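You operate a simulated robot arm through the tools that you are given. There is no shell and no other tool.

Carry out the task below with a simulated two-armed robot. There is one attempt and no reset: what you move stays moved.

Task
Reset the blue trainer's counter and count it up to 3.
Fine: power on, black dial to COUNT, reset button once, then the clock button 3 times; leave the white switches.

Only the result counts: the job must be done as asked and must still hold three seconds after the hand-in. Knocking over, shifting, dropping, spilling or breaking anything else fails it.

Robot
Two 7-joint arms with fingered hands on one trunk that stands fixed in place. Base frame: the origin is at the foot of the trunk, x ahead of it, y to its left, z up; the work surface is at about z = 800. Readings come in mm, degrees, newtons and seconds.
The left shoulder is at [42, 163, 1061], the right one opposite. Each reaches about 1215 mm from its shoulder. Payload 4 kg a hand.
Tool frame (each hand has its own): the origin (TCP) lies between the finger pads and is the grasp point; the fingertips stand 36 mm ahead of it; z points along the fingers, y is the line along which they close. The gripper opens to 124 mm; its body begins 42 mm behind the TCP. The gripper is a hand of 4 fingers: y runs from the thumb to the fingers, the wrist lies at [-15, -99, -189] in the tool frame, and closing takes about 1.5 s.
Orientation is that of the tool frame in the base frame, as [roll, pitch, yaw] about the fixed x, y, z axes, in that order (R = Rz(yaw) Ry(pitch) Rx(roll)). With the fingers straight down and the wrist toward the robot, the tool's x, y and z point along [0, 1, 0], [1, 0, 0] and [0, 0, -1] of the base frame.

Tools
- The arms move only by the tool jog_arm. It takes "left_commands", "right_commands" or both (then of equal length, played together; a hand with none holds still); each is a list of rows, each a list of 6 numbers: the shift along the tool's x, y, z in units of 30 mm (1.0 is 30 mm), then the turn, a rotation vector about the tool's x, y, z in units of 4 degrees (1.0 is 4 degrees). In form: [[x, y, z, wx, wy, wz], ...]. A call has 1 to 20 rows; each row shifts and turns the commanded pose from where the row before left it, along the tool's axes as they then stand. "left_claw" and "right_claw" are, for a hand that has rows, the finger opening in mm, from 0 to 124, set as the call begins (left out, the last holds). A call with a number of a shift or a turn outside -1 to 1 is refused whole. Rows are played at 5 a second. More than 50 mm and 8.6 degrees between two rows, or a gripper value outside its range, and nothing of the call is played. Where a pose cannot be reached the arm comes as near as it can. A force on the tool above 40 N (or 10 N above the force at the start of the call, whichever is more), or a blocked arm, ends the call early, and 0.2 s more pass. The fingers move at their own pace (about 45 mm/s each) and stop on an object; they squeeze with about 27 N. The grip force told is the motor's: it shows also when the fingers shut on nothing. Time passes only in rows, and 0.2 s behind the last, so rows that do not move let the fingers close. It gives the time, the measured TCP pose, the force on the tool (base axes), the opening and the grip force at its end, in the units of the frame above (readings bear some noise), with the torque about the TCP (base axes, N m) and any sound that the robot's microphone picked up.
- Cameras (640 x 400 px; columns grow to the right, rows downward): "scene" is now at [148, -41.4, 1313.5]; the picture's right is [-0.54, -0.83, 0.08], its down [-0.37, 0.15, -0.92] and it looks along [0.75, -0.53, -0.39] (base axes); focal length 334 px, centre (320, 200). "left" rides on the left gripper at [-75, -86, -123] in its tool frame; the picture's right is [-0.70, -0.34, 0.63], its down [0.64, -0.68, 0.35] and it looks along [0.32, 0.65, 0.69] (tool axes); focal length 275 px, centre (320, 200). "right" rides on the right gripper at [75, -86, -123] in its tool frame; the picture's right is [-0.70, 0.34, -0.63], its down [-0.65, -0.68, 0.35] and it looks along [-0.32, 0.65, 0.69] (tool axes); focal length 275 px, centre (320, 200). There is no depth. A picture from a camera that has moved, and an enlarged one, comes with that camera's place and axes in the base frame and with its lens. The place of the scene camera against the robot may be out by one fixed shift of up to 18 mm in any direction.
- get_image(camera): a new picture of that camera. No time passes.
- slide_trunk(by): moves the trunk up (or, below 0, down) by that many mm; the arms and the scene camera ride with it, the base frame stays. It gives what a move gives, with no picture.
- move_fingers(index, middle, ring, thumb_bend, thumb_turn, hand): sets how far each is bent, from 0 (flat) to 100 (curled in); at 30 the hand is open as for a grip, at 70 the pads meet at the TCP. One left out holds its place. A second passes; each finger stops where it meets its share of the squeeze, and holds until it gets a number again. A gripper value or a shape takes the hand back. It gives what a move gives, with no picture; readings hold the bend of each and the force on the fingers (four entries, about 0 where the hand has none), thumb and palm. thumb_turn goes from beside the hand (0) to across from the fingers (100), as for a grip.
- grasp_type(shape, hand): the hand has 4 fingers and takes this shape, open, in about a second: jaw (thumb against the fingers, like two jaws); tri (thumb and two fingers); tip (a fingertip pinch); poke (one finger out to press); point (the index stretched); flat (the hand flat); cup (the hand cupped); fist (a fist). The gripper value then closes the fingers along that shape, each until it touches; the sizes above hold for jaw. It gives what a move gives, with no picture.
- head_to(pan, tilt): turns the head with the scene camera to pan (to the left, within 86 degrees either way) and tilt (down, from -29 to 69), counted from straight ahead of the robot (the tilt from the chest, where the trunk bows). It gives what a move gives.
- inspect(camera, box): a new picture of the part [left, top, right, bottom] of that camera's present view, enlarged. No time passes.
- close_job(): hands the job in; it is judged then, once.

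Nothing tells you positions but the pictures and the camera data. Unless the task says otherwise, let go and move clear before handing in.

The tools are called after ">>>" by a JSON object that holds its "op" and its "data". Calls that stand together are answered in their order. jog_arm: Moves the arms, as the interface text tells. Its arguments: {"type":"object","properties":{"left_commands":{"type":"array"},"left_claw":{"type":"number"},"right_commands":{"type":"array"},"right_claw":{"type":"number"}},"required":[]} The other tools are called the same way: slide_trunk (by) moves the trunk up or down; grasp_type (shape, hand) gives the hand a shape; move_fingers (index, middle, ring, thumb_bend, thumb_turn, hand) moves the fingers one by one; head_to (pan, tilt) turns the head that bears the scene camera; get_image (camera) takes a picture; inspect (camera, box) takes an enlarged picture of a part of a camera's view; close_job () hands the job in.

At the start:

```text
clock: 0.0
left_ee_pos: [711.2, -79.6, 1188.0]
left_tool_rot: [-179.9, 0.0, 90.0]
left_force: [0.5, -0.2, -1.1]
left_ft_torque: [0.02, -0.02, 0.06]
left_opening: 123.5
left_grip_force: 0.1
left_shape: jaw
left_bend: [30.0, 30.0, 30.0, 30.0, 98.0]
left_finger forces: [0.1, 0.0, 0.0, 0.0, 0.0, 0.0]
right_ee_pos: [485.6, -632.5, 1126.7]
right_tool_rot: [-179.9, 0.0, 90.0]
right_force: [-0.5, -0.1, 0.2]
right_ft_torque: [0.0, 0.04, -0.01]
right_opening: 123.6
right_grip_force: 0.0
right_shape: jaw
right_bend: [30.0, 30.0, 30.0, 30.0, 98.0]
right_finger forces: [0.0, 0.0, 0.0, 0.0, 0.0, 0.0]
trunk travel left (down, up): [-225.0, 253.0]
head pan, tilt (commanded): [-33.4, 15.7]
```

scene: 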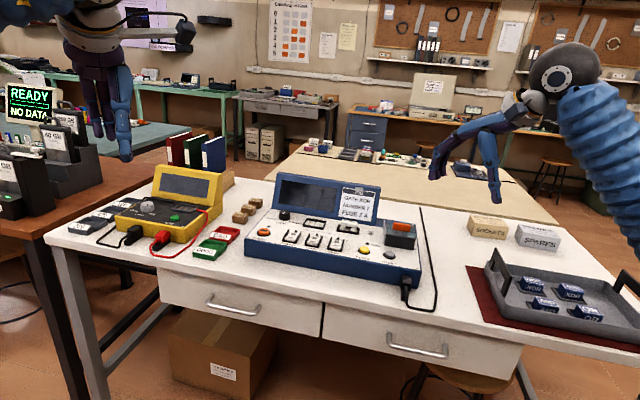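
right: 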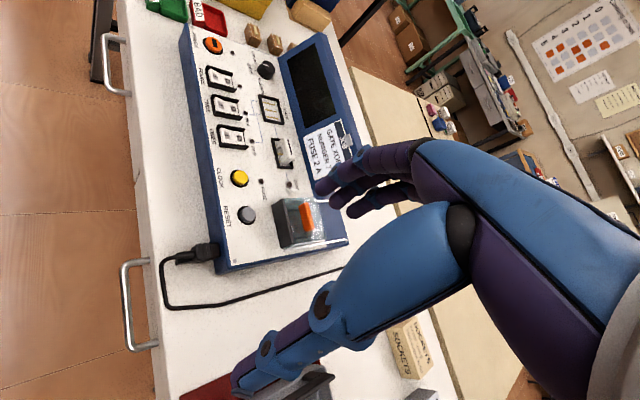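
left: 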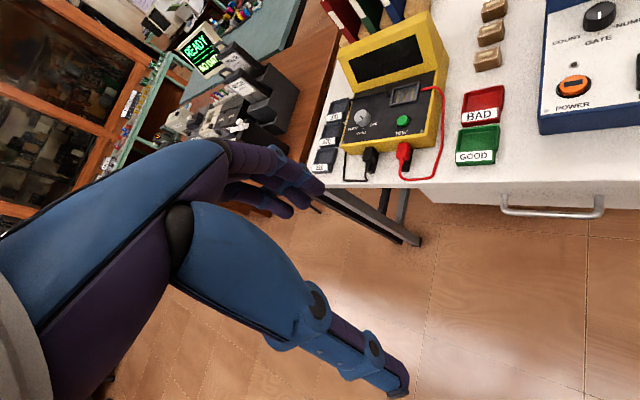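

I see the blue trainer in the middle of the bench, with an orange power switch, a black dial, white switches, a yellow CLOCK button, a grey RESET button and a covered orange item. I'll take enlarged pictures before moving anything.

>>> {"op": "inspect", "data": {"camera": "scene", "box": [230, 160, 450, 300]}}

>>> {"op": "inspect", "data": {"camera": "right", "box": [170, 20, 370, 145]}}

>>> {"op": "inspect", "data": {"camera": "right", "box": [180, 130, 380, 255]}}

>>> {"op": "inspect", "data": {"camera": "left", "box": [500, 0, 640, 140]}}

```text
2.86 times, centred on (340, 230) of scene
camera zoom: at [148.0, -41.4, 1313.5], right [-0.54, -0.83, 0.08], down [-0.37, 0.15, -0.92], along [0.75, -0.53, -0.39], focal length 953 px, centre (263, 114)
```

zoom: 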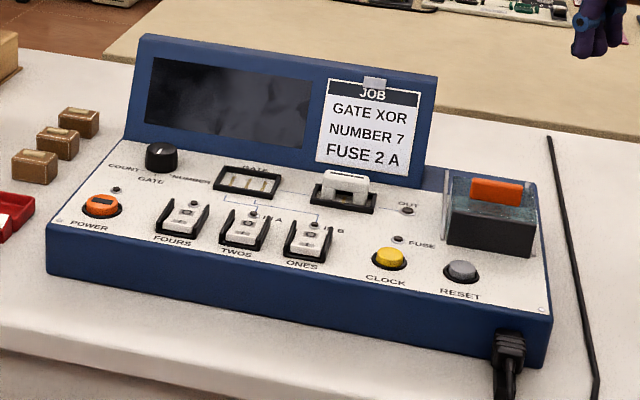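

```text
3.20 times, centred on (270, 82) of right
camera zoom: at [401.0, -558.7, 1248.2], right [0.34, -0.7, 0.63], down [-0.68, -0.65, -0.35], along [0.65, -0.32, -0.69], focal length 881 px, centre (480, 576)
```

zoom: 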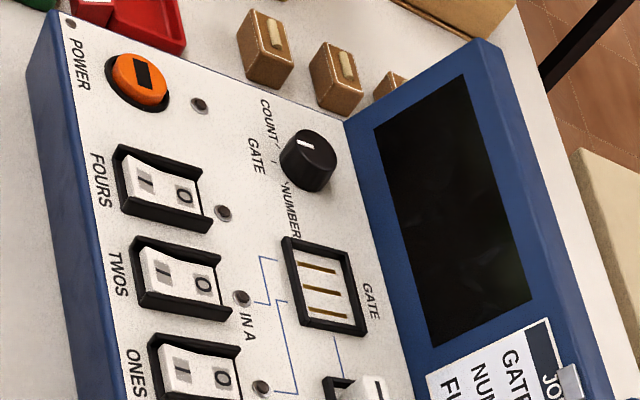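

```text
3.20 times, centred on (280, 192) of right
camera zoom: at [401.0, -558.7, 1248.2], right [0.34, -0.7, 0.63], down [-0.68, -0.65, -0.35], along [0.65, -0.32, -0.69], focal length 881 px, centre (448, 224)
```

zoom: 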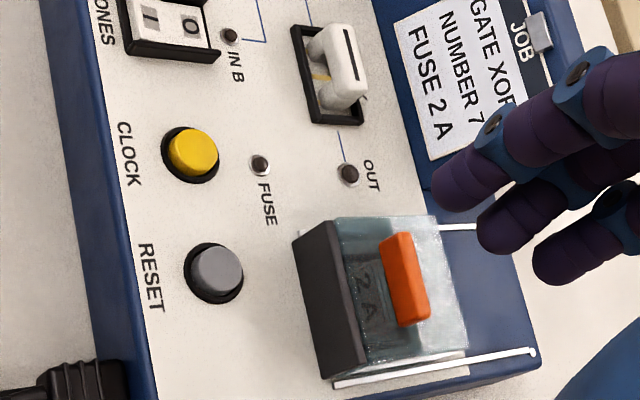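

```text
2.86 times, centred on (570, 70) of left
camera zoom: at [624.2, -156.3, 1310.5], right [-0.34, -0.7, -0.63], down [-0.68, 0.64, -0.35], along [0.65, 0.32, -0.69], focal length 786 px, centre (-394, 571)
```

zoom: 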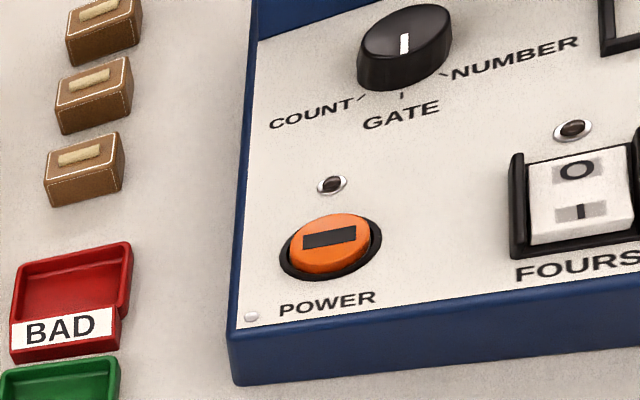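

The trainer stands turned about 45° to the base frame. By triangulating the two hand cameras I put POWER near (873,-393,863), the dial near (929,-485,875), CLOCK near (677,-588) and RESET near (634,-633). The dial now points at GATE. Next I'll shape the right hand for poking to see where its fingertip lies.

>>> {"op": "grasp_type", "data": {"hand": "right", "shape": "poke"}}

>>> {"op": "get_image", "data": {"camera": "right"}}

>>> {"op": "get_image", "data": {"camera": "scene"}}

```text
clock: 0.9
left_ee_pos: [710.7, -81.3, 1188.3]
left_tool_rot: [180.0, 0.0, 90.0]
left_force: [0.3, -0.2, 0.5]
left_ft_torque: [0.04, 0.02, -0.02]
left_opening: 123.6
left_grip_force: 0.1
left_shape: jaw
left_bend: [30.0, 30.0, 30.0, 30.0, 98.0]
left_finger forces: [0.0, 0.0, 0.0, 0.0, 0.0, 0.1]
right_ee_pos: [485.4, -633.5, 1126.2]
right_tool_rot: [-179.8, 0.0, 90.1]
right_force: [0.6, 0.6, -0.2]
right_ft_torque: [0.03, 0.0, -0.02]
right_opening: 0.0
right_grip_force: 0.0
right_shape: poke
right_bend: [70.0, 70.0, 99.0, 0.0, 100.0]
right_finger forces: [0.0, 0.0, 0.0, 0.0, 0.0, 0.0]
trunk travel left (down, up): [-225.0, 253.0]
head pan, tilt (commanded): [-33.4, 15.7]
```

```text
taken
camera right: at [401.0, -558.7, 1248.1], right [0.34, -0.7, 0.63], down [-0.68, -0.65, -0.35], along [0.65, -0.32, -0.69], focal length 275 px, centre (320, 200)
```

right: 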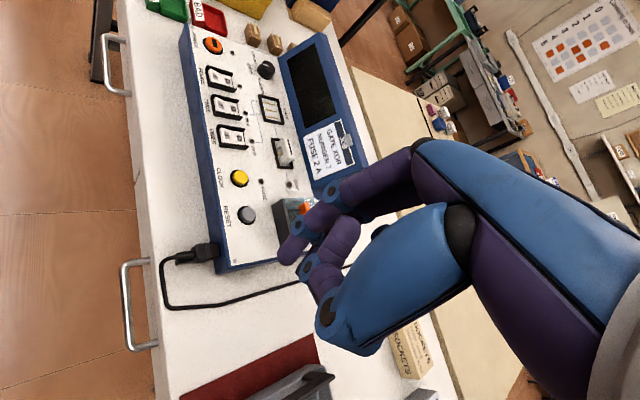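

```text
taken
camera scene: at [148.0, -41.4, 1313.5], right [-0.54, -0.83, 0.08], down [-0.37, 0.15, -0.92], along [0.75, -0.53, -0.39], focal length 334 px, centre (320, 200)
```

scene: 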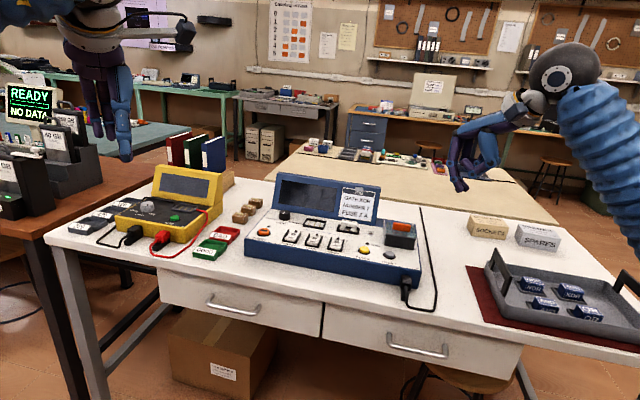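

The poke shape is not clear at this size. I'll enlarge the hand in both pictures.

>>> {"op": "inspect", "data": {"camera": "right", "box": [220, 130, 480, 370]}}

>>> {"op": "inspect", "data": {"camera": "scene", "box": [420, 70, 580, 210]}}

```text
1.67 times, centred on (350, 250) of right
camera zoom: at [401.0, -558.7, 1248.1], right [0.34, -0.7, 0.63], down [-0.68, -0.65, -0.35], along [0.65, -0.32, -0.69], focal length 459 px, centre (270, 117)
```

zoom: 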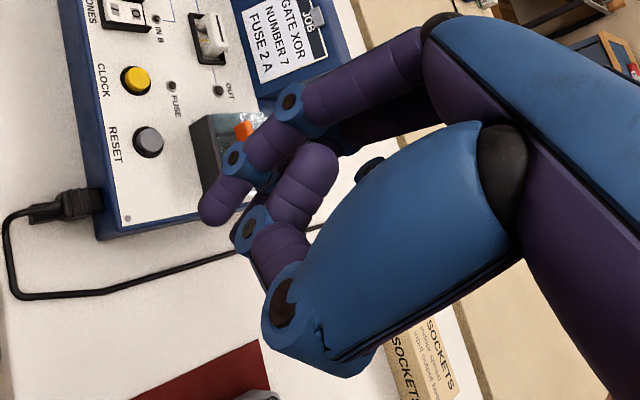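

```text
2.86 times, centred on (500, 140) of scene
camera zoom: at [148.0, -41.4, 1313.5], right [-0.54, -0.83, 0.08], down [-0.37, 0.15, -0.92], along [0.75, -0.53, -0.39], focal length 953 px, centre (-194, 371)
```

zoom: 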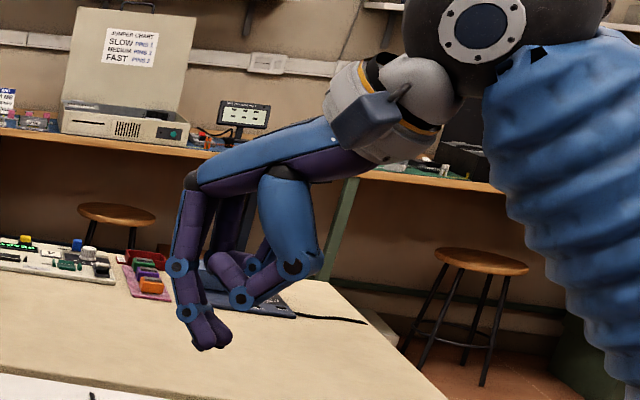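

The bend readings don't plainly match what I see, so I'll set the fingers myself: index moderately bent, everything else curled. Then I'll look again.

>>> {"op": "move_fingers", "data": {"hand": "right", "index": 50, "middle": 100, "ring": 100}}

>>> {"op": "inspect", "data": {"camera": "right", "box": [220, 130, 480, 370]}}

>>> {"op": "inspect", "data": {"camera": "scene", "box": [420, 70, 580, 210]}}

```text
clock: 1.9
left_ee_pos: [709.7, -81.6, 1189.2]
left_tool_rot: [-179.9, 0.0, 90.0]
left_force: [-0.1, 0.2, -0.1]
left_ft_torque: [0.01, -0.02, 0.02]
left_opening: 123.6
left_grip_force: 0.1
left_shape: jaw
left_bend: [30.0, 30.0, 30.0, 30.0, 98.0]
left_finger forces: [0.0, 0.0, 0.0, 0.0, 0.0, 0.0]
right_ee_pos: [485.1, -633.9, 1125.3]
right_tool_rot: [-179.9, 0.0, 90.0]
right_force: [-0.1, 0.4, -0.5]
right_ft_torque: [0.0, 0.0, 0.04]
right_opening: 50.4
right_grip_force: 0.2
right_shape: fingers
right_bend: [50.0, 100.0, 100.0, 0.0, 100.0]
right_finger forces: [0.0, 0.0, 0.1, 0.0, 0.0, 0.0]
trunk travel left (down, up): [-225.0, 253.0]
head pan, tilt (commanded): [-33.4, 15.7]
```

```text
1.67 times, centred on (350, 250) of right
camera zoom: at [401.0, -558.7, 1248.2], right [0.34, -0.7, 0.63], down [-0.68, -0.65, -0.35], along [0.65, -0.32, -0.69], focal length 459 px, centre (270, 117)
```

zoom: 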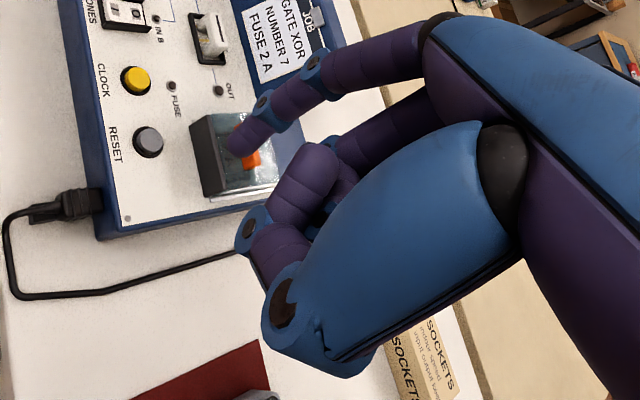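

```text
2.86 times, centred on (500, 140) of scene
camera zoom: at [148.0, -41.4, 1313.5], right [-0.54, -0.83, 0.08], down [-0.37, 0.15, -0.92], along [0.75, -0.53, -0.39], focal length 953 px, centre (-194, 371)
```

zoom: 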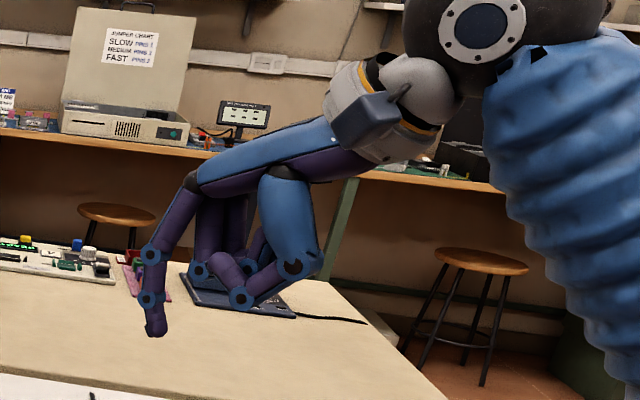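

The index finger is the one nearest the right camera, and bent at 50 it makes a good poker. I'll swing the left hand clockwise about the vertical so its camera looks at the trainer, and turn the right hand about 44° to line up with the trainer.

>>> {"op": "jog_arm", "data": {"left_commands": [[0, 0, 0, 0, 0, 1], [0, 0, 0, 0, 0, 1], [0, 0, 0, 0, 0, 1], [0, 0, 0, 0, 0, 1], [0, 0, 0, 0, 0, 1], [0, 0, 0, 0, 0, 1], [0, 0, 0, 0, 0, 1], [0, 0, 0, 0, 0, 1], [0, 0, 0, 0, 0, 1], [0, 0, 0, 0, 0, 1], [0, 0, 0, 0, 0, 1], [0, 0, 0, 0, 0, 1], [0, 0, 0, 0, 0, 1], [0, 0, 0, 0, 0, 1], [0, 0, 0, 0, 0, 1], [0, 0, 0, 0, 0, 1]], "right_commands": [[0, 0, 0, 0, 0, 1], [0, 0, 0, 0, 0, 1], [0, 0, 0, 0, 0, 1], [0, 0, 0, 0, 0, 1], [0, 0, 0, 0, 0, 1], [0, 0, 0, 0, 0, 1], [0, 0, 0, 0, 0, 1], [0, 0, 0, 0, 0, 1], [0, 0, 0, 0, 0, 1], [0, 0, 0, 0, 0, 1], [0, 0, 0, 0, 0, 1], [0, 0, 0, 0, 0, 0], [0, 0, 0, 0, 0, 0], [0, 0, 0, 0, 0, 0], [0, 0, 0, 0, 0, 0], [0, 0, 0, 0, 0, 0]]}}

>>> {"op": "get_image", "data": {"camera": "left"}}

>>> {"op": "get_image", "data": {"camera": "right"}}

```text
clock: 5.3
left_ee_pos: [711.4, -80.4, 1188.5]
left_tool_rot: [-180.0, 0.0, 25.9]
left_force: [-0.2, -0.4, 0.2]
left_ft_torque: [0.02, 0.02, -0.01]
left_opening: 123.5
left_grip_force: 0.0
left_shape: jaw
left_bend: [30.0, 30.0, 30.0, 30.0, 98.0]
left_finger forces: [0.1, 0.0, 0.0, 0.0, 0.0, 0.0]
right_ee_pos: [486.6, -633.1, 1126.3]
right_tool_rot: [-179.9, 0.1, 46.0]
right_force: [-0.8, 0.4, -0.8]
right_ft_torque: [0.02, 0.01, 0.0]
right_opening: 50.4
right_grip_force: 0.1
right_shape: fingers
right_bend: [50.0, 100.0, 100.0, 0.0, 100.0]
right_finger forces: [0.0, 0.0, 0.0, 0.0, 0.1, 0.0]
trunk travel left (down, up): [-225.0, 253.0]
head pan, tilt (commanded): [-33.4, 15.7]
```

```text
taken
camera left: at [605.6, -37.1, 1310.2], right [-0.77, 0.0, -0.63], down [0.28, 0.9, -0.35], along [0.57, -0.45, -0.69], focal length 275 px, centre (320, 200)
```

left: 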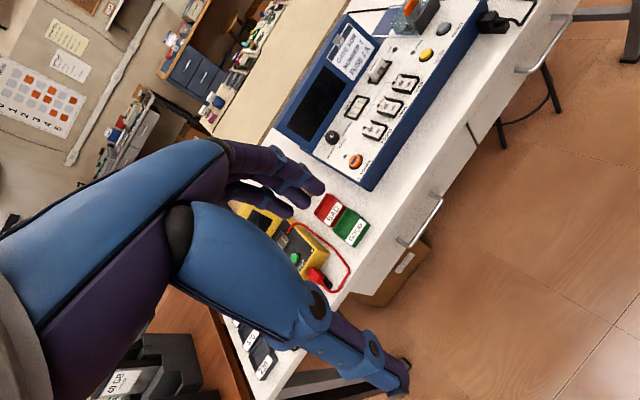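

```text
taken
camera right: at [477.3, -520.3, 1248.0], right [-0.24, -0.74, 0.63], down [-0.94, 0.01, -0.34], along [0.25, -0.68, -0.69], focal length 275 px, centre (320, 200)
```

right: 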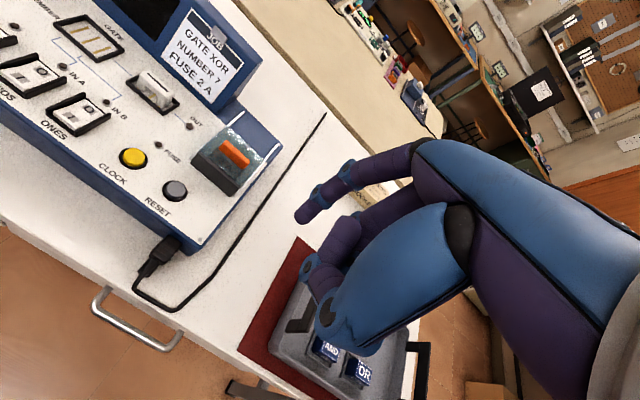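

The left camera now sees the whole trainer. I'll enlarge it and the right view to refine the button positions.

>>> {"op": "inspect", "data": {"camera": "left", "box": [280, 70, 440, 190]}}

>>> {"op": "inspect", "data": {"camera": "left", "box": [360, 0, 520, 110]}}

>>> {"op": "inspect", "data": {"camera": "right", "box": [80, 100, 340, 260]}}

```text
3.33 times, centred on (360, 130) of left
camera zoom: at [605.6, -37.1, 1310.2], right [-0.77, 0.0, -0.63], down [0.28, 0.9, -0.35], along [0.57, -0.45, -0.69], focal length 918 px, centre (187, 433)
```

zoom: 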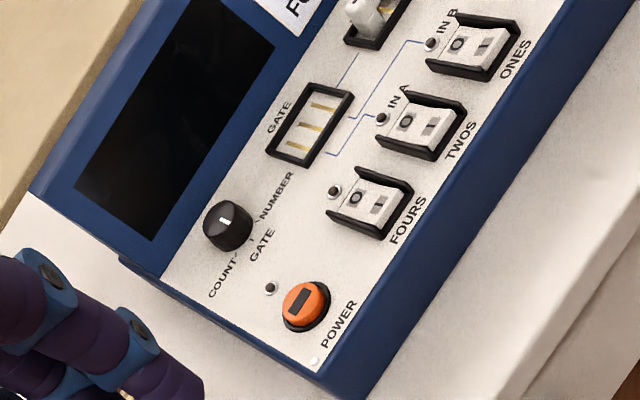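

```text
3.64 times, centred on (440, 55) of left
camera zoom: at [605.6, -37.1, 1310.2], right [-0.77, 0.0, -0.63], down [0.28, 0.9, -0.35], along [0.57, -0.45, -0.69], focal length 1001 px, centre (-116, 727)
```

zoom: 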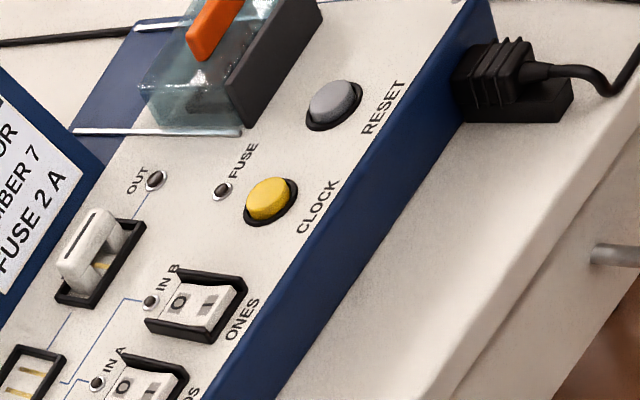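

```text
2.46 times, centred on (210, 180) of right
camera zoom: at [477.3, -520.3, 1248.0], right [-0.24, -0.74, 0.63], down [-0.94, 0.01, -0.34], along [0.25, -0.68, -0.69], focal length 678 px, centre (591, 249)
```

zoom: 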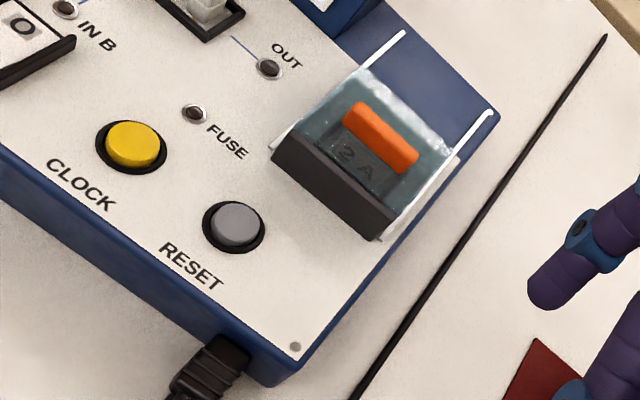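

Refined positions: POWER (872,-391,863), dial (928,-484,875), CLOCK (680,-587,861), RESET (634,-636,857), and the display's top edge at z≈962. The right hand's axes already line up with the trainer, so I'll carry it well above the panel to over POWER and measure the fingertip there.

>>> {"op": "jog_arm", "data": {"right_commands": [[0.971, 0.154, 0.111, 0, 0, 0], [0.971, 0.154, 0.111, 0, 0, 0], [0.971, 0.154, 0.111, 0, 0, 0], [0.971, 0.154, 0.111, 0, 0, 0], [0.971, 0.154, 0.111, 0, 0, 0], [0.971, 0.154, 0.111, 0, 0, 0], [0.971, 0.154, 0.111, 0, 0, 0], [0.971, 0.154, 0.111, 0, 0, 0], [0.971, 0.154, 0.111, 0, 0, 0], [0.971, 0.154, 0.111, 0, 0, 0], [0.971, 0.154, 0.111, 0, 0, 0], [0.971, 0.154, 0.111, 0, 0, 0], [0.971, 0.154, 0.111, 0, 0, 0], [0.971, 0.154, 0.111, 0, 0, 0], [0.971, 0.154, 0.111, 0, 0, 0], [0, 0, 0, 0, 0, 0]]}}

>>> {"op": "get_image", "data": {"camera": "left"}}

>>> {"op": "get_image", "data": {"camera": "right"}}

>>> {"op": "get_image", "data": {"camera": "scene"}}

```text
clock: 8.7
left_ee_pos: [709.8, -80.7, 1189.3]
left_tool_rot: [-180.0, 0.0, 26.0]
left_force: [-0.3, 1.5, -0.1]
left_ft_torque: [-0.02, 0.03, 0.05]
left_opening: 123.6
left_grip_force: 0.0
left_shape: jaw
left_bend: [30.0, 30.0, 30.0, 30.0, 98.0]
left_finger forces: [0.0, 0.0, 0.0, 0.0, 0.0, 0.0]
right_ee_pos: [838.8, -367.3, 1078.3]
right_tool_rot: [-179.9, 0.1, 46.0]
right_force: [0.2, 0.0, 0.6]
right_ft_torque: [0.03, -0.02, 0.02]
right_opening: 50.4
right_grip_force: 0.2
right_shape: fingers
right_bend: [50.0, 100.0, 100.0, 0.0, 100.0]
right_finger forces: [0.1, 0.1, 0.0, 0.1, 0.0, 0.1]
trunk travel left (down, up): [-225.0, 253.0]
head pan, tilt (commanded): [-33.4, 15.7]
```

```text
taken
camera left: at [604.6, -37.2, 1311.1], right [-0.77, 0.0, -0.63], down [0.28, 0.9, -0.35], along [0.57, -0.44, -0.69], focal length 275 px, centre (320, 200)
```

left: 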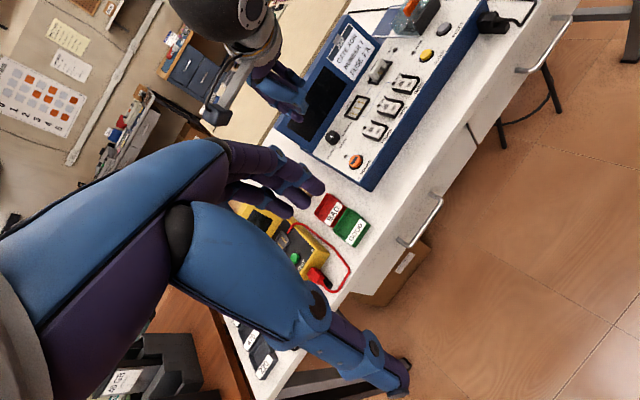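

```text
taken
camera right: at [829.7, -253.5, 1199.8], right [-0.24, -0.74, 0.63], down [-0.94, 0.01, -0.35], along [0.25, -0.68, -0.69], focal length 275 px, centre (320, 200)
```

right: 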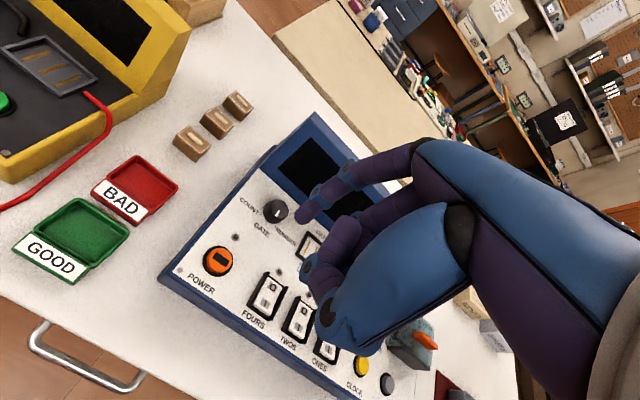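

```text
taken
camera scene: at [147.3, -41.6, 1313.7], right [-0.54, -0.83, 0.08], down [-0.37, 0.15, -0.92], along [0.75, -0.53, -0.39], focal length 334 px, centre (320, 200)
```

scene: 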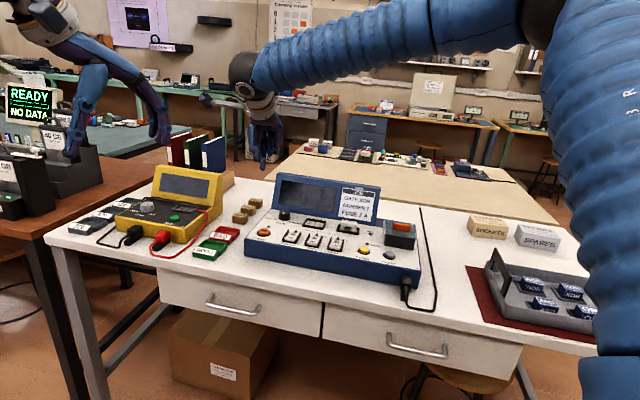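

The right hand now hangs over the left end of the trainer. I'll enlarge its fingertip in all three views to triangulate it.

>>> {"op": "inspect", "data": {"camera": "left", "box": [200, 0, 360, 150]}}

>>> {"op": "inspect", "data": {"camera": "right", "box": [180, 130, 380, 290]}}

>>> {"op": "inspect", "data": {"camera": "scene", "box": [180, 40, 320, 180]}}

```text
2.67 times, centred on (280, 75) of left
camera zoom: at [604.6, -37.2, 1311.1], right [-0.77, 0.0, -0.63], down [0.28, 0.9, -0.35], along [0.57, -0.44, -0.69], focal length 734 px, centre (427, 533)
```

zoom: 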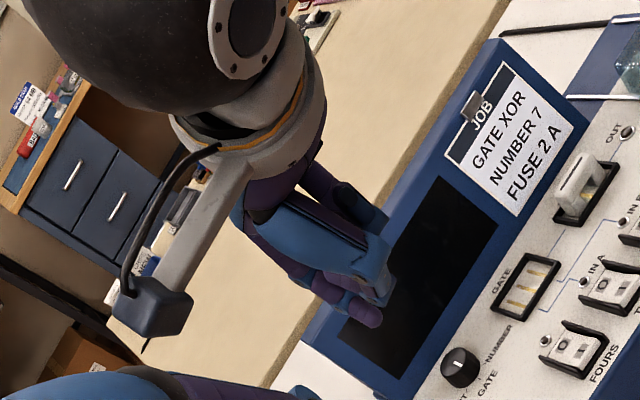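

```text
2.50 times, centred on (280, 210) of right
camera zoom: at [829.7, -253.5, 1199.8], right [-0.24, -0.74, 0.63], down [-0.94, 0.01, -0.35], along [0.25, -0.68, -0.69], focal length 688 px, centre (420, 175)
```

zoom: 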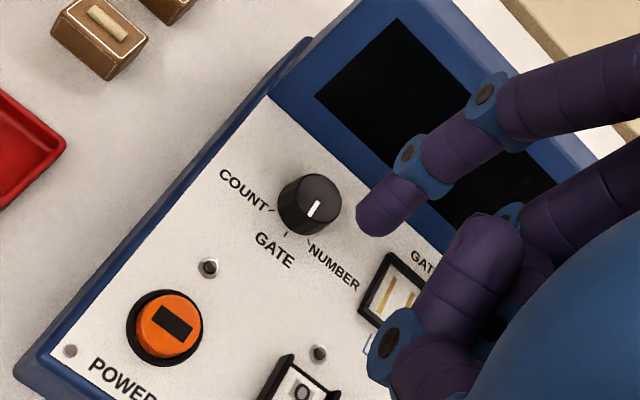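

```text
2.86 times, centred on (250, 110) of scene
camera zoom: at [147.3, -41.6, 1313.7], right [-0.54, -0.83, 0.08], down [-0.37, 0.15, -0.92], along [0.75, -0.53, -0.39], focal length 953 px, centre (520, 457)
```

zoom: 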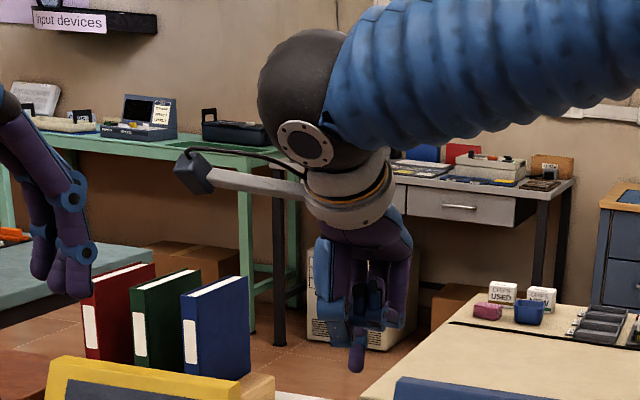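

Both hand cameras agree that the index tip sits at about (16, 25, 23) in the tool frame, which is (868,-373,1055) in the base frame. I'll shift it over POWER and come down 150 mm, staying about 35 mm above the button, then check.

>>> {"op": "jog_arm", "data": {"right_commands": [[-0.052, 0.088, 0.833, 0, 0, 0], [-0.052, 0.088, 0.833, 0, 0, 0], [-0.052, 0.088, 0.833, 0, 0, 0], [-0.052, 0.088, 0.833, 0, 0, 0], [-0.052, 0.088, 0.833, 0, 0, 0], [-0.052, 0.088, 0.833, 0, 0, 0], [0, 0, 0, 0, 0, 0]]}}

>>> {"op": "inspect", "data": {"camera": "left", "box": [260, 60, 420, 190]}}

>>> {"op": "inspect", "data": {"camera": "right", "box": [180, 130, 380, 290]}}

>>> {"op": "inspect", "data": {"camera": "scene", "box": [200, 130, 360, 280]}}

```text
clock: 10.3
left_ee_pos: [709.8, -80.4, 1189.2]
left_tool_rot: [180.0, 0.0, 25.9]
left_force: [-0.1, 0.8, 0.0]
left_ft_torque: [0.01, 0.0, 0.0]
left_opening: 123.4
left_grip_force: 0.2
left_shape: jaw
left_bend: [30.0, 30.0, 30.0, 30.0, 98.0]
left_finger forces: [0.0, 0.1, 0.0, 0.0, 0.1, 0.1]
right_ee_pos: [841.2, -383.9, 925.8]
right_tool_rot: [-180.0, 0.0, 45.9]
right_force: [-0.2, -0.4, -0.2]
right_ft_torque: [-0.01, 0.02, -0.01]
right_opening: 50.3
right_grip_force: 0.0
right_shape: fingers
right_bend: [50.0, 100.0, 100.0, 0.0, 100.0]
right_finger forces: [0.1, 0.0, 0.0, 0.1, 0.0, 0.0]
trunk travel left (down, up): [-225.0, 253.0]
head pan, tilt (commanded): [-33.4, 15.7]
```

```text
3.08 times, centred on (340, 125) of left
camera zoom: at [605.0, -36.6, 1310.9], right [-0.77, 0.0, -0.63], down [0.28, 0.9, -0.35], along [0.57, -0.45, -0.69], focal length 847 px, centre (258, 431)
```

zoom: 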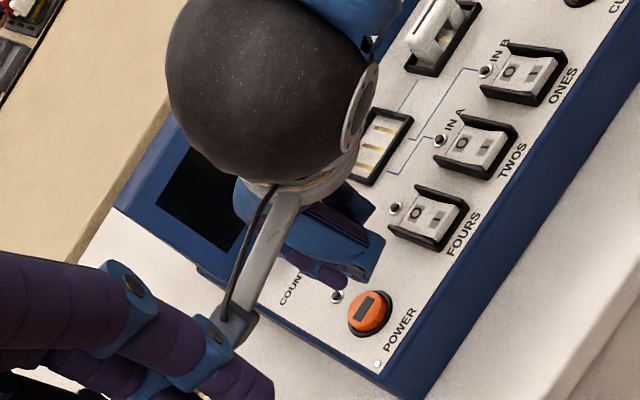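

```text
2.50 times, centred on (280, 210) of right
camera zoom: at [833.3, -270.3, 1048.0], right [-0.24, -0.73, 0.63], down [-0.94, 0.01, -0.35], along [0.25, -0.68, -0.69], focal length 688 px, centre (420, 175)
```

zoom: 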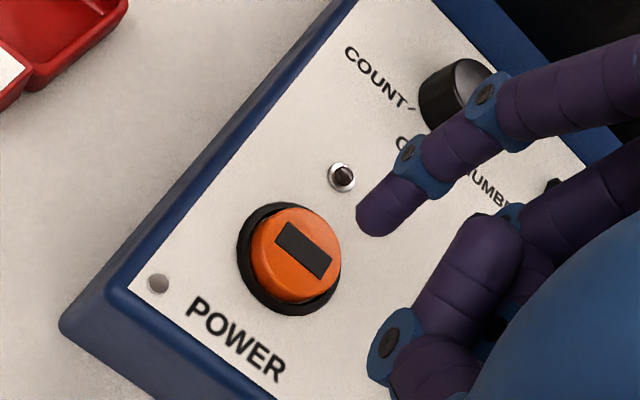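

```text
2.67 times, centred on (280, 205) of scene
camera zoom: at [147.6, -41.0, 1313.6], right [-0.54, -0.83, 0.08], down [-0.37, 0.15, -0.92], along [0.75, -0.53, -0.39], focal length 890 px, centre (427, 187)
```

zoom: 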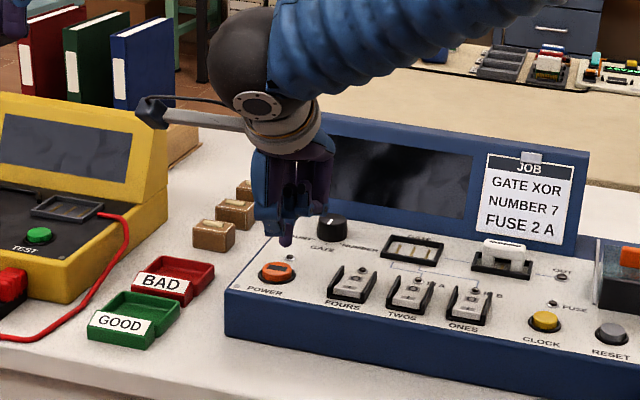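

The fingertip is within 2–3 mm of being straight above POWER and about 30 mm up. I'll come down to just above it.

>>> {"op": "jog_arm", "data": {"right_commands": [[0.03, 0.06, 0.4, 0, 0, 0], [0, 0, 0.4, 0, 0, 0], [0, 0, 0, 0, 0, 0]]}}

>>> {"op": "inspect", "data": {"camera": "right", "box": [180, 130, 380, 290]}}

>>> {"op": "inspect", "data": {"camera": "scene", "box": [220, 180, 320, 260]}}

```text
clock: 11.1
left_ee_pos: [710.1, -80.0, 1188.8]
left_tool_rot: [179.9, -0.1, 26.0]
left_force: [0.1, -0.1, -0.7]
left_ft_torque: [0.02, 0.01, -0.01]
left_opening: 123.5
left_grip_force: 0.0
left_shape: jaw
left_bend: [30.0, 30.0, 30.0, 30.0, 98.0]
left_finger forces: [0.0, 0.0, 0.1, 0.0, 0.0, 0.0]
right_ee_pos: [844.9, -383.9, 902.2]
right_tool_rot: [-180.0, 0.0, 46.0]
right_force: [0.6, 1.4, 1.7]
right_ft_torque: [-0.05, -0.13, 0.01]
right_opening: 50.6
right_grip_force: 0.7
right_shape: fingers
right_bend: [50.0, 100.0, 100.0, 0.0, 100.0]
right_finger forces: [2.2, 0.0, 0.0, 0.0, 0.1, 0.1]
trunk travel left (down, up): [-225.0, 253.0]
head pan, tilt (commanded): [-33.4, 15.7]
heard: click
```

```text
2.50 times, centred on (280, 210) of right
camera zoom: at [835.9, -271.3, 1024.4], right [-0.24, -0.74, 0.63], down [-0.94, 0.01, -0.35], along [0.25, -0.68, -0.69], focal length 688 px, centre (420, 175)
```

zoom: 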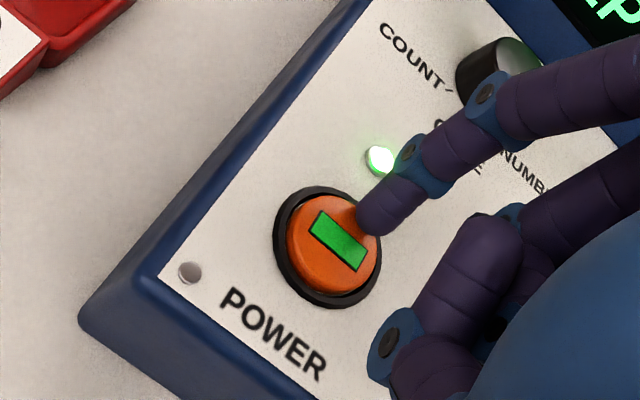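

```text
5.00 times, centred on (270, 220) of scene
camera zoom: at [147.9, -41.1, 1313.6], right [-0.54, -0.83, 0.08], down [-0.37, 0.15, -0.92], along [0.75, -0.53, -0.39], focal length 1668 px, centre (570, 100)
```

zoom: 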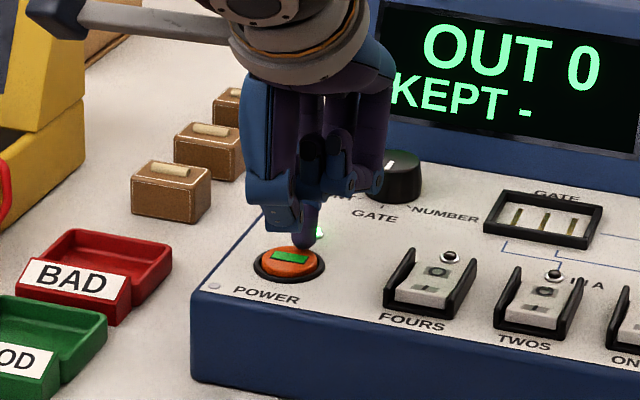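

It clicked: the green lamp is lit and the display shows "OUT 0 / KEPT -", so the power is on. The contact shows the tip is really near (8, 39, 40) in the tool frame, since it touched the button's back edge. I'll lift straight up and check the power stays on.

>>> {"op": "jog_arm", "data": {"right_commands": [[0, 0, -0.5, 0, 0, 0], [0, 0, -1, 0, 0, 0], [0, 0, -1, 0, 0, 0], [0, 0, -1, 0, 0, 0], [0, 0, 0, 0, 0, 0]]}}

>>> {"op": "inspect", "data": {"camera": "scene", "box": [220, 160, 420, 290]}}

>>> {"op": "inspect", "data": {"camera": "right", "box": [180, 130, 380, 290]}}

>>> {"op": "get_image", "data": {"camera": "left"}}

```text
clock: 12.3
left_ee_pos: [712.0, -81.0, 1186.5]
left_tool_rot: [-179.9, 0.0, 26.0]
left_force: [0.5, 0.6, -0.3]
left_ft_torque: [0.03, 0.04, 0.01]
left_opening: 123.7
left_grip_force: 0.0
left_shape: jaw
left_bend: [30.0, 30.0, 30.0, 30.0, 98.0]
left_finger forces: [0.0, 0.1, 0.1, 0.0, 0.0, 0.0]
right_ee_pos: [845.5, -385.2, 1006.6]
right_tool_rot: [-179.9, 0.1, 46.0]
right_force: [0.2, 0.1, -1.0]
right_ft_torque: [0.02, 0.01, -0.01]
right_opening: 50.7
right_grip_force: 0.0
right_shape: fingers
right_bend: [50.0, 100.0, 100.0, 0.0, 100.0]
right_finger forces: [0.0, 0.0, 0.0, 0.0, 0.1, 0.0]
trunk travel left (down, up): [-225.0, 253.0]
head pan, tilt (commanded): [-33.4, 15.7]
```

```text
3.08 times, centred on (320, 225) of scene
camera zoom: at [148.7, -41.5, 1313.2], right [-0.54, -0.83, 0.08], down [-0.37, 0.15, -0.92], along [0.75, -0.53, -0.39], focal length 1026 px, centre (320, 123)
```

zoom: 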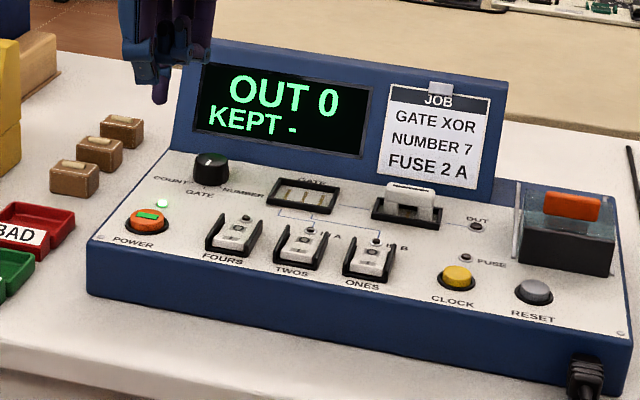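

```text
2.50 times, centred on (280, 210) of right
camera zoom: at [836.9, -272.4, 1129.4], right [-0.24, -0.74, 0.63], down [-0.94, 0.01, -0.34], along [0.25, -0.68, -0.69], focal length 688 px, centre (420, 175)
```

zoom: 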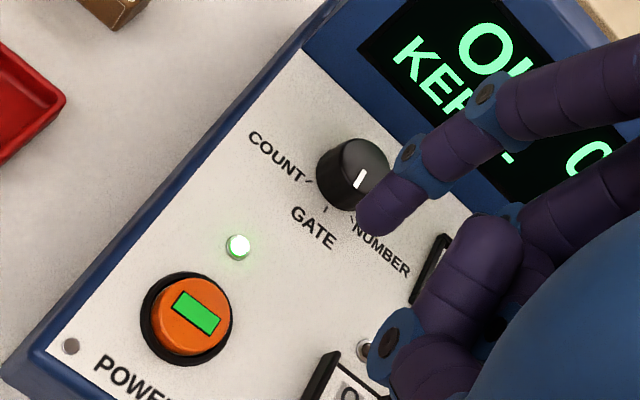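

```text
taken
camera left: at [606.2, -37.2, 1309.9], right [-0.77, 0.0, -0.63], down [0.28, 0.9, -0.35], along [0.57, -0.44, -0.69], focal length 275 px, centre (320, 200)
```

left: 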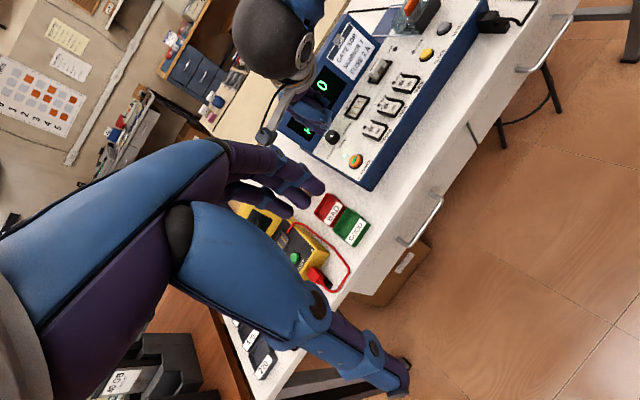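

The power stays on with the button up. The dial is next: it must go from GATE to COUNT, clockwise from above by about 50–60°. I'll try the fingertip-pinch shape and see where its tips meet.

>>> {"op": "grasp_type", "data": {"hand": "right", "shape": "tip"}}

>>> {"op": "inspect", "data": {"camera": "right", "box": [180, 130, 480, 370]}}

>>> {"op": "inspect", "data": {"camera": "scene", "box": [200, 100, 320, 220]}}

>>> {"op": "inspect", "data": {"camera": "left", "box": [220, 40, 380, 180]}}

```text
clock: 13.2
left_ee_pos: [710.6, -80.7, 1188.2]
left_tool_rot: [180.0, 0.0, 26.0]
left_force: [0.4, 0.5, 1.0]
left_ft_torque: [0.0, 0.02, -0.01]
left_opening: 123.7
left_grip_force: 0.0
left_shape: jaw
left_bend: [30.0, 30.0, 30.0, 30.0, 98.0]
left_finger forces: [0.0, 0.1, 0.0, 0.0, 0.0, 0.1]
right_ee_pos: [844.8, -385.1, 1007.5]
right_tool_rot: [-179.9, 0.1, 46.0]
right_force: [0.1, -0.2, -0.2]
right_ft_torque: [0.01, 0.03, 0.03]
right_opening: 123.7
right_grip_force: 0.0
right_shape: tip
right_bend: [31.0, 98.0, 99.0, 30.0, 98.0]
right_finger forces: [0.0, 0.0, 0.0, 0.1, 0.0, 0.0]
trunk travel left (down, up): [-225.0, 253.0]
head pan, tilt (commanded): [-33.4, 15.7]
```

```text
1.67 times, centred on (330, 250) of right
camera zoom: at [836.5, -272.1, 1129.9], right [-0.24, -0.73, 0.63], down [-0.94, 0.01, -0.34], along [0.25, -0.68, -0.69], focal length 459 px, centre (303, 117)
```

zoom: 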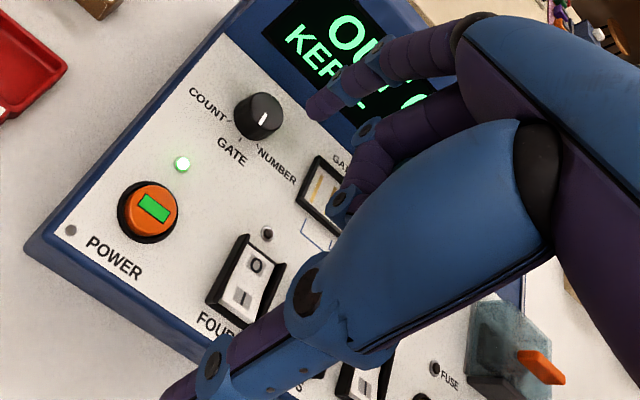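

```text
3.33 times, centred on (260, 160) of scene
camera zoom: at [148.2, -41.3, 1313.4], right [-0.54, -0.83, 0.08], down [-0.37, 0.15, -0.92], along [0.75, -0.53, -0.39], focal length 1112 px, centre (520, 333)
```

zoom: 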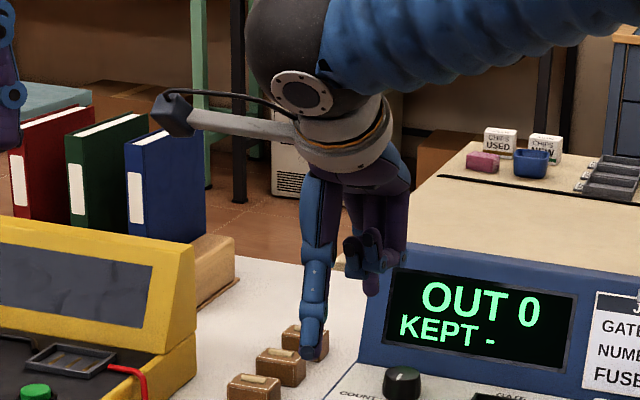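

```text
2.86 times, centred on (300, 110) of left
camera zoom: at [605.6, -36.9, 1310.4], right [-0.77, 0.0, -0.63], down [0.28, 0.9, -0.35], along [0.57, -0.44, -0.69], focal length 786 px, centre (377, 457)
```

zoom: 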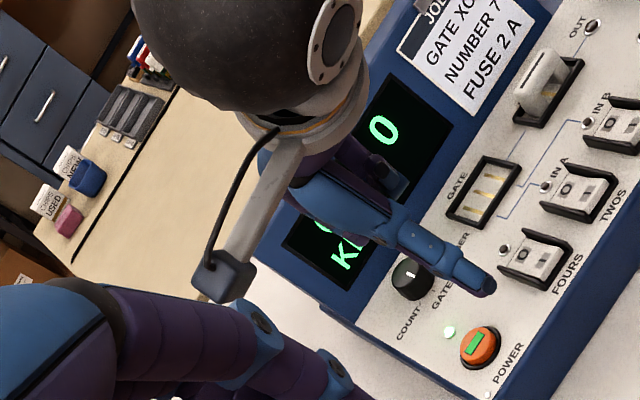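

In the tip shape the index opposes the thumb and the other fingers curl away, which suits the dial. I'll close to about 64 mm, rise a little, and turn the hand counter-clockwise so the pinch lies left–right across the dial with the wrist on its right.

>>> {"op": "jog_arm", "data": {"right_commands": [[0, 0, -0.1, 0, 0, -1], [0, 0, -0.1, 0, 0, -1], [0, 0, -0.1, 0, 0, -1], [0, 0, -0.1, 0, 0, -1], [0, 0, -0.1, 0, 0, -1], [0, 0, -0.1, 0, 0, -1], [0, 0, -0.1, 0, 0, -1], [0, 0, -0.1, 0, 0, -1], [0, 0, -0.1, 0, 0, -1], [0, 0, -0.1, 0, 0, -1], [0, 0, 0, 0, 0, -1], [0, 0, 0, 0, 0, -1], [0, 0, 0, 0, 0, -1], [0, 0, 0, 0, 0, -1], [0, 0, 0, 0, 0, -1], [0, 0, 0, 0, 0, -1], [0, 0, 0, 0, 0, -1], [0, 0, 0, 0, 0, -1], [0, 0, 0, 0, 0, -1], [0, 0, 0, 0, 0, -1]], "right_claw": 64}}

>>> {"op": "get_image", "data": {"camera": "scene"}}

>>> {"op": "get_image", "data": {"camera": "right"}}

>>> {"op": "get_image", "data": {"camera": "left"}}

```text
clock: 17.4
left_ee_pos: [710.6, -81.0, 1187.3]
left_tool_rot: [-180.0, 0.1, 26.0]
left_force: [-0.4, -0.7, 1.1]
left_ft_torque: [0.01, 0.01, 0.03]
left_opening: 123.5
left_grip_force: 0.1
left_shape: jaw
left_bend: [30.0, 30.0, 30.0, 30.0, 98.0]
left_finger forces: [0.0, 0.0, 0.0, 0.0, 0.0, 0.0]
right_ee_pos: [845.6, -384.6, 1036.7]
right_tool_rot: [-179.9, -0.1, 126.1]
right_force: [0.3, 0.3, -0.5]
right_ft_torque: [0.01, 0.01, -0.01]
right_opening: 64.9
right_grip_force: 0.2
right_shape: tip
right_bend: [42.0, 98.0, 99.0, 55.0, 99.0]
right_finger forces: [0.0, 0.0, 0.0, 0.0, 0.1, 0.0]
trunk travel left (down, up): [-225.0, 253.0]
head pan, tilt (commanded): [-33.4, 15.7]
```

```text
taken
camera scene: at [148.3, -41.5, 1313.4], right [-0.54, -0.83, 0.08], down [-0.37, 0.15, -0.92], along [0.75, -0.53, -0.39], focal length 334 px, centre (320, 200)
```

scene: 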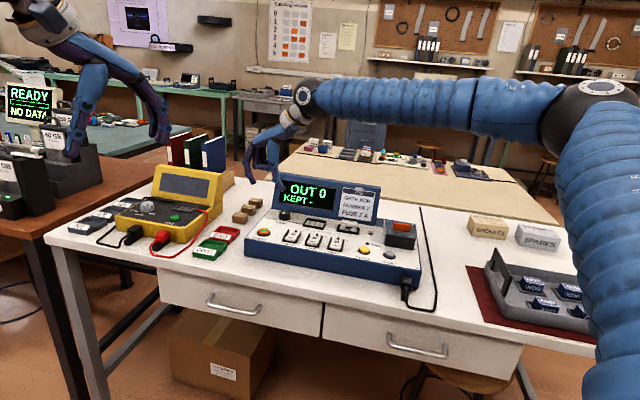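

```text
taken
camera right: at [733.0, -376.0, 1158.7], right [0.68, -0.36, 0.63], down [-0.17, -0.92, -0.35], along [0.71, 0.13, -0.69], focal length 275 px, centre (320, 200)
```

right: 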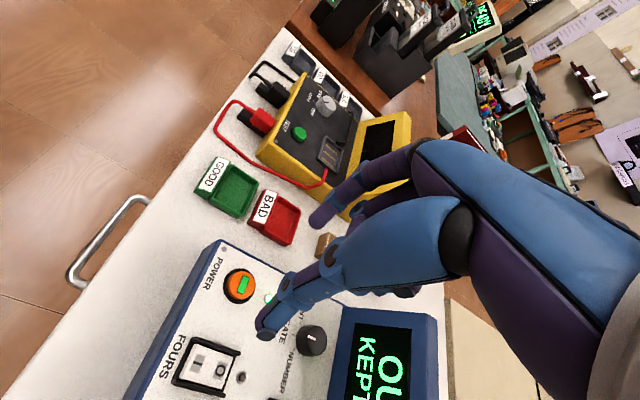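

```text
taken
camera left: at [605.7, -37.1, 1310.3], right [-0.77, 0.0, -0.63], down [0.28, 0.9, -0.35], along [0.57, -0.44, -0.69], focal length 275 px, centre (320, 200)
```

left: 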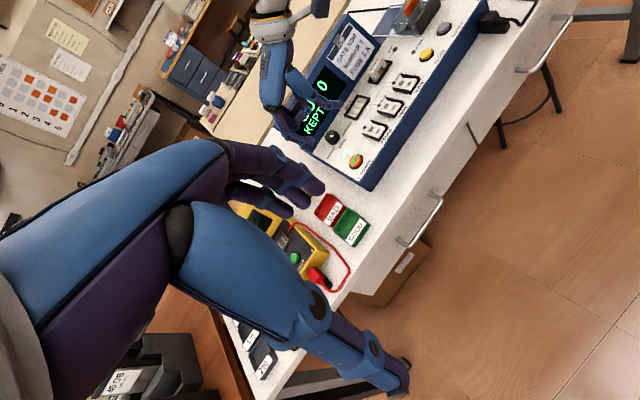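

The pinch is clear to see from every side. I'll finish the turn to about 158° yaw while moving over the dial at height, then triangulate both tips.

>>> {"op": "jog_arm", "data": {"right_commands": [[0, 0, 0, 0, 0, -1], [0, 0, 0, 0, 0, -1], [0, 0, 0, 0, 0, -1], [0, 0, 0, 0, 0, -1], [0, 0, 0, 0, 0, -1], [0, 0, 0, 0, 0, -1], [0, 0, 0, 0, 0, -1], [0, 0, 0, 0, 0, -1], [-0.95, -0.51, 0, 0, 0, 0], [-0.95, -0.51, 0, 0, 0, 0], [-0.95, -0.51, 0, 0, 0, 0], [-0.95, -0.51, 0, 0, 0, 0], [0, 0, 0, 0, 0, 0]]}}

>>> {"op": "get_image", "data": {"camera": "scene"}}

>>> {"op": "get_image", "data": {"camera": "right"}}

>>> {"op": "inspect", "data": {"camera": "left", "box": [240, 20, 420, 180]}}

```text
clock: 20.2
left_ee_pos: [709.8, -82.0, 1189.0]
left_tool_rot: [-180.0, -0.1, 26.0]
left_force: [-0.1, -0.3, -0.1]
left_ft_torque: [0.01, -0.01, -0.03]
left_opening: 123.5
left_grip_force: 0.0
left_shape: jaw
left_bend: [30.0, 30.0, 30.0, 30.0, 98.0]
left_finger forces: [0.0, 0.0, 0.0, 0.1, 0.0, 0.0]
right_ee_pos: [927.6, -485.0, 1037.1]
right_tool_rot: [-180.0, 0.0, 158.1]
right_force: [-0.5, 0.4, -0.1]
right_ft_torque: [-0.01, 0.0, 0.01]
right_opening: 64.7
right_grip_force: 0.1
right_shape: tip
right_bend: [42.0, 98.0, 99.0, 55.0, 99.0]
right_finger forces: [0.0, 0.1, 0.0, 0.1, 0.1, 0.1]
trunk travel left (down, up): [-225.0, 253.0]
head pan, tilt (commanded): [-33.4, 15.7]
```

```text
taken
camera scene: at [147.4, -41.4, 1313.6], right [-0.54, -0.83, 0.08], down [-0.37, 0.15, -0.92], along [0.75, -0.53, -0.39], focal length 334 px, centre (320, 200)
```

scene: 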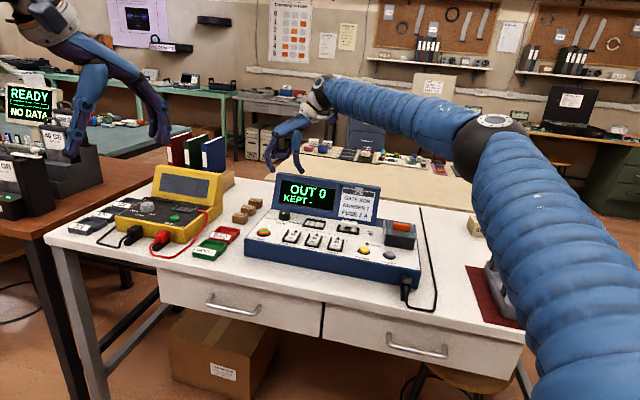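

```text
taken
camera right: at [826.5, -537.5, 1159.5], right [0.77, 0.05, 0.63], down [0.34, -0.87, -0.35], along [0.54, 0.48, -0.69], focal length 275 px, centre (320, 200)
```

right: 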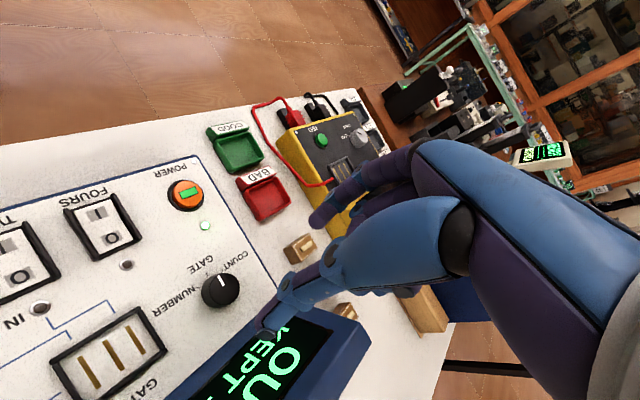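

```text
2.50 times, centred on (330, 100) of left
camera zoom: at [604.8, -37.0, 1311.0], right [-0.77, 0.0, -0.63], down [0.28, 0.9, -0.35], along [0.57, -0.45, -0.69], focal length 688 px, centre (295, 450)
```

zoom: 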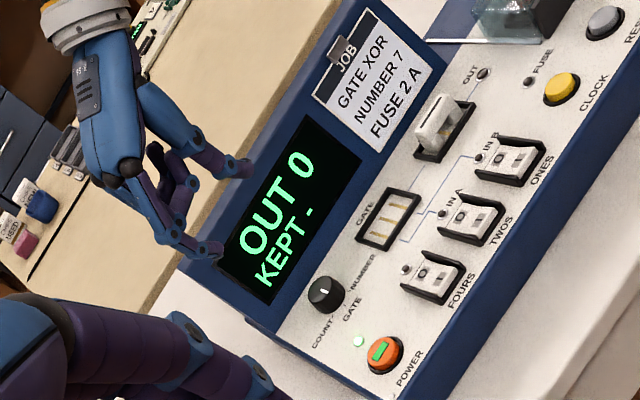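

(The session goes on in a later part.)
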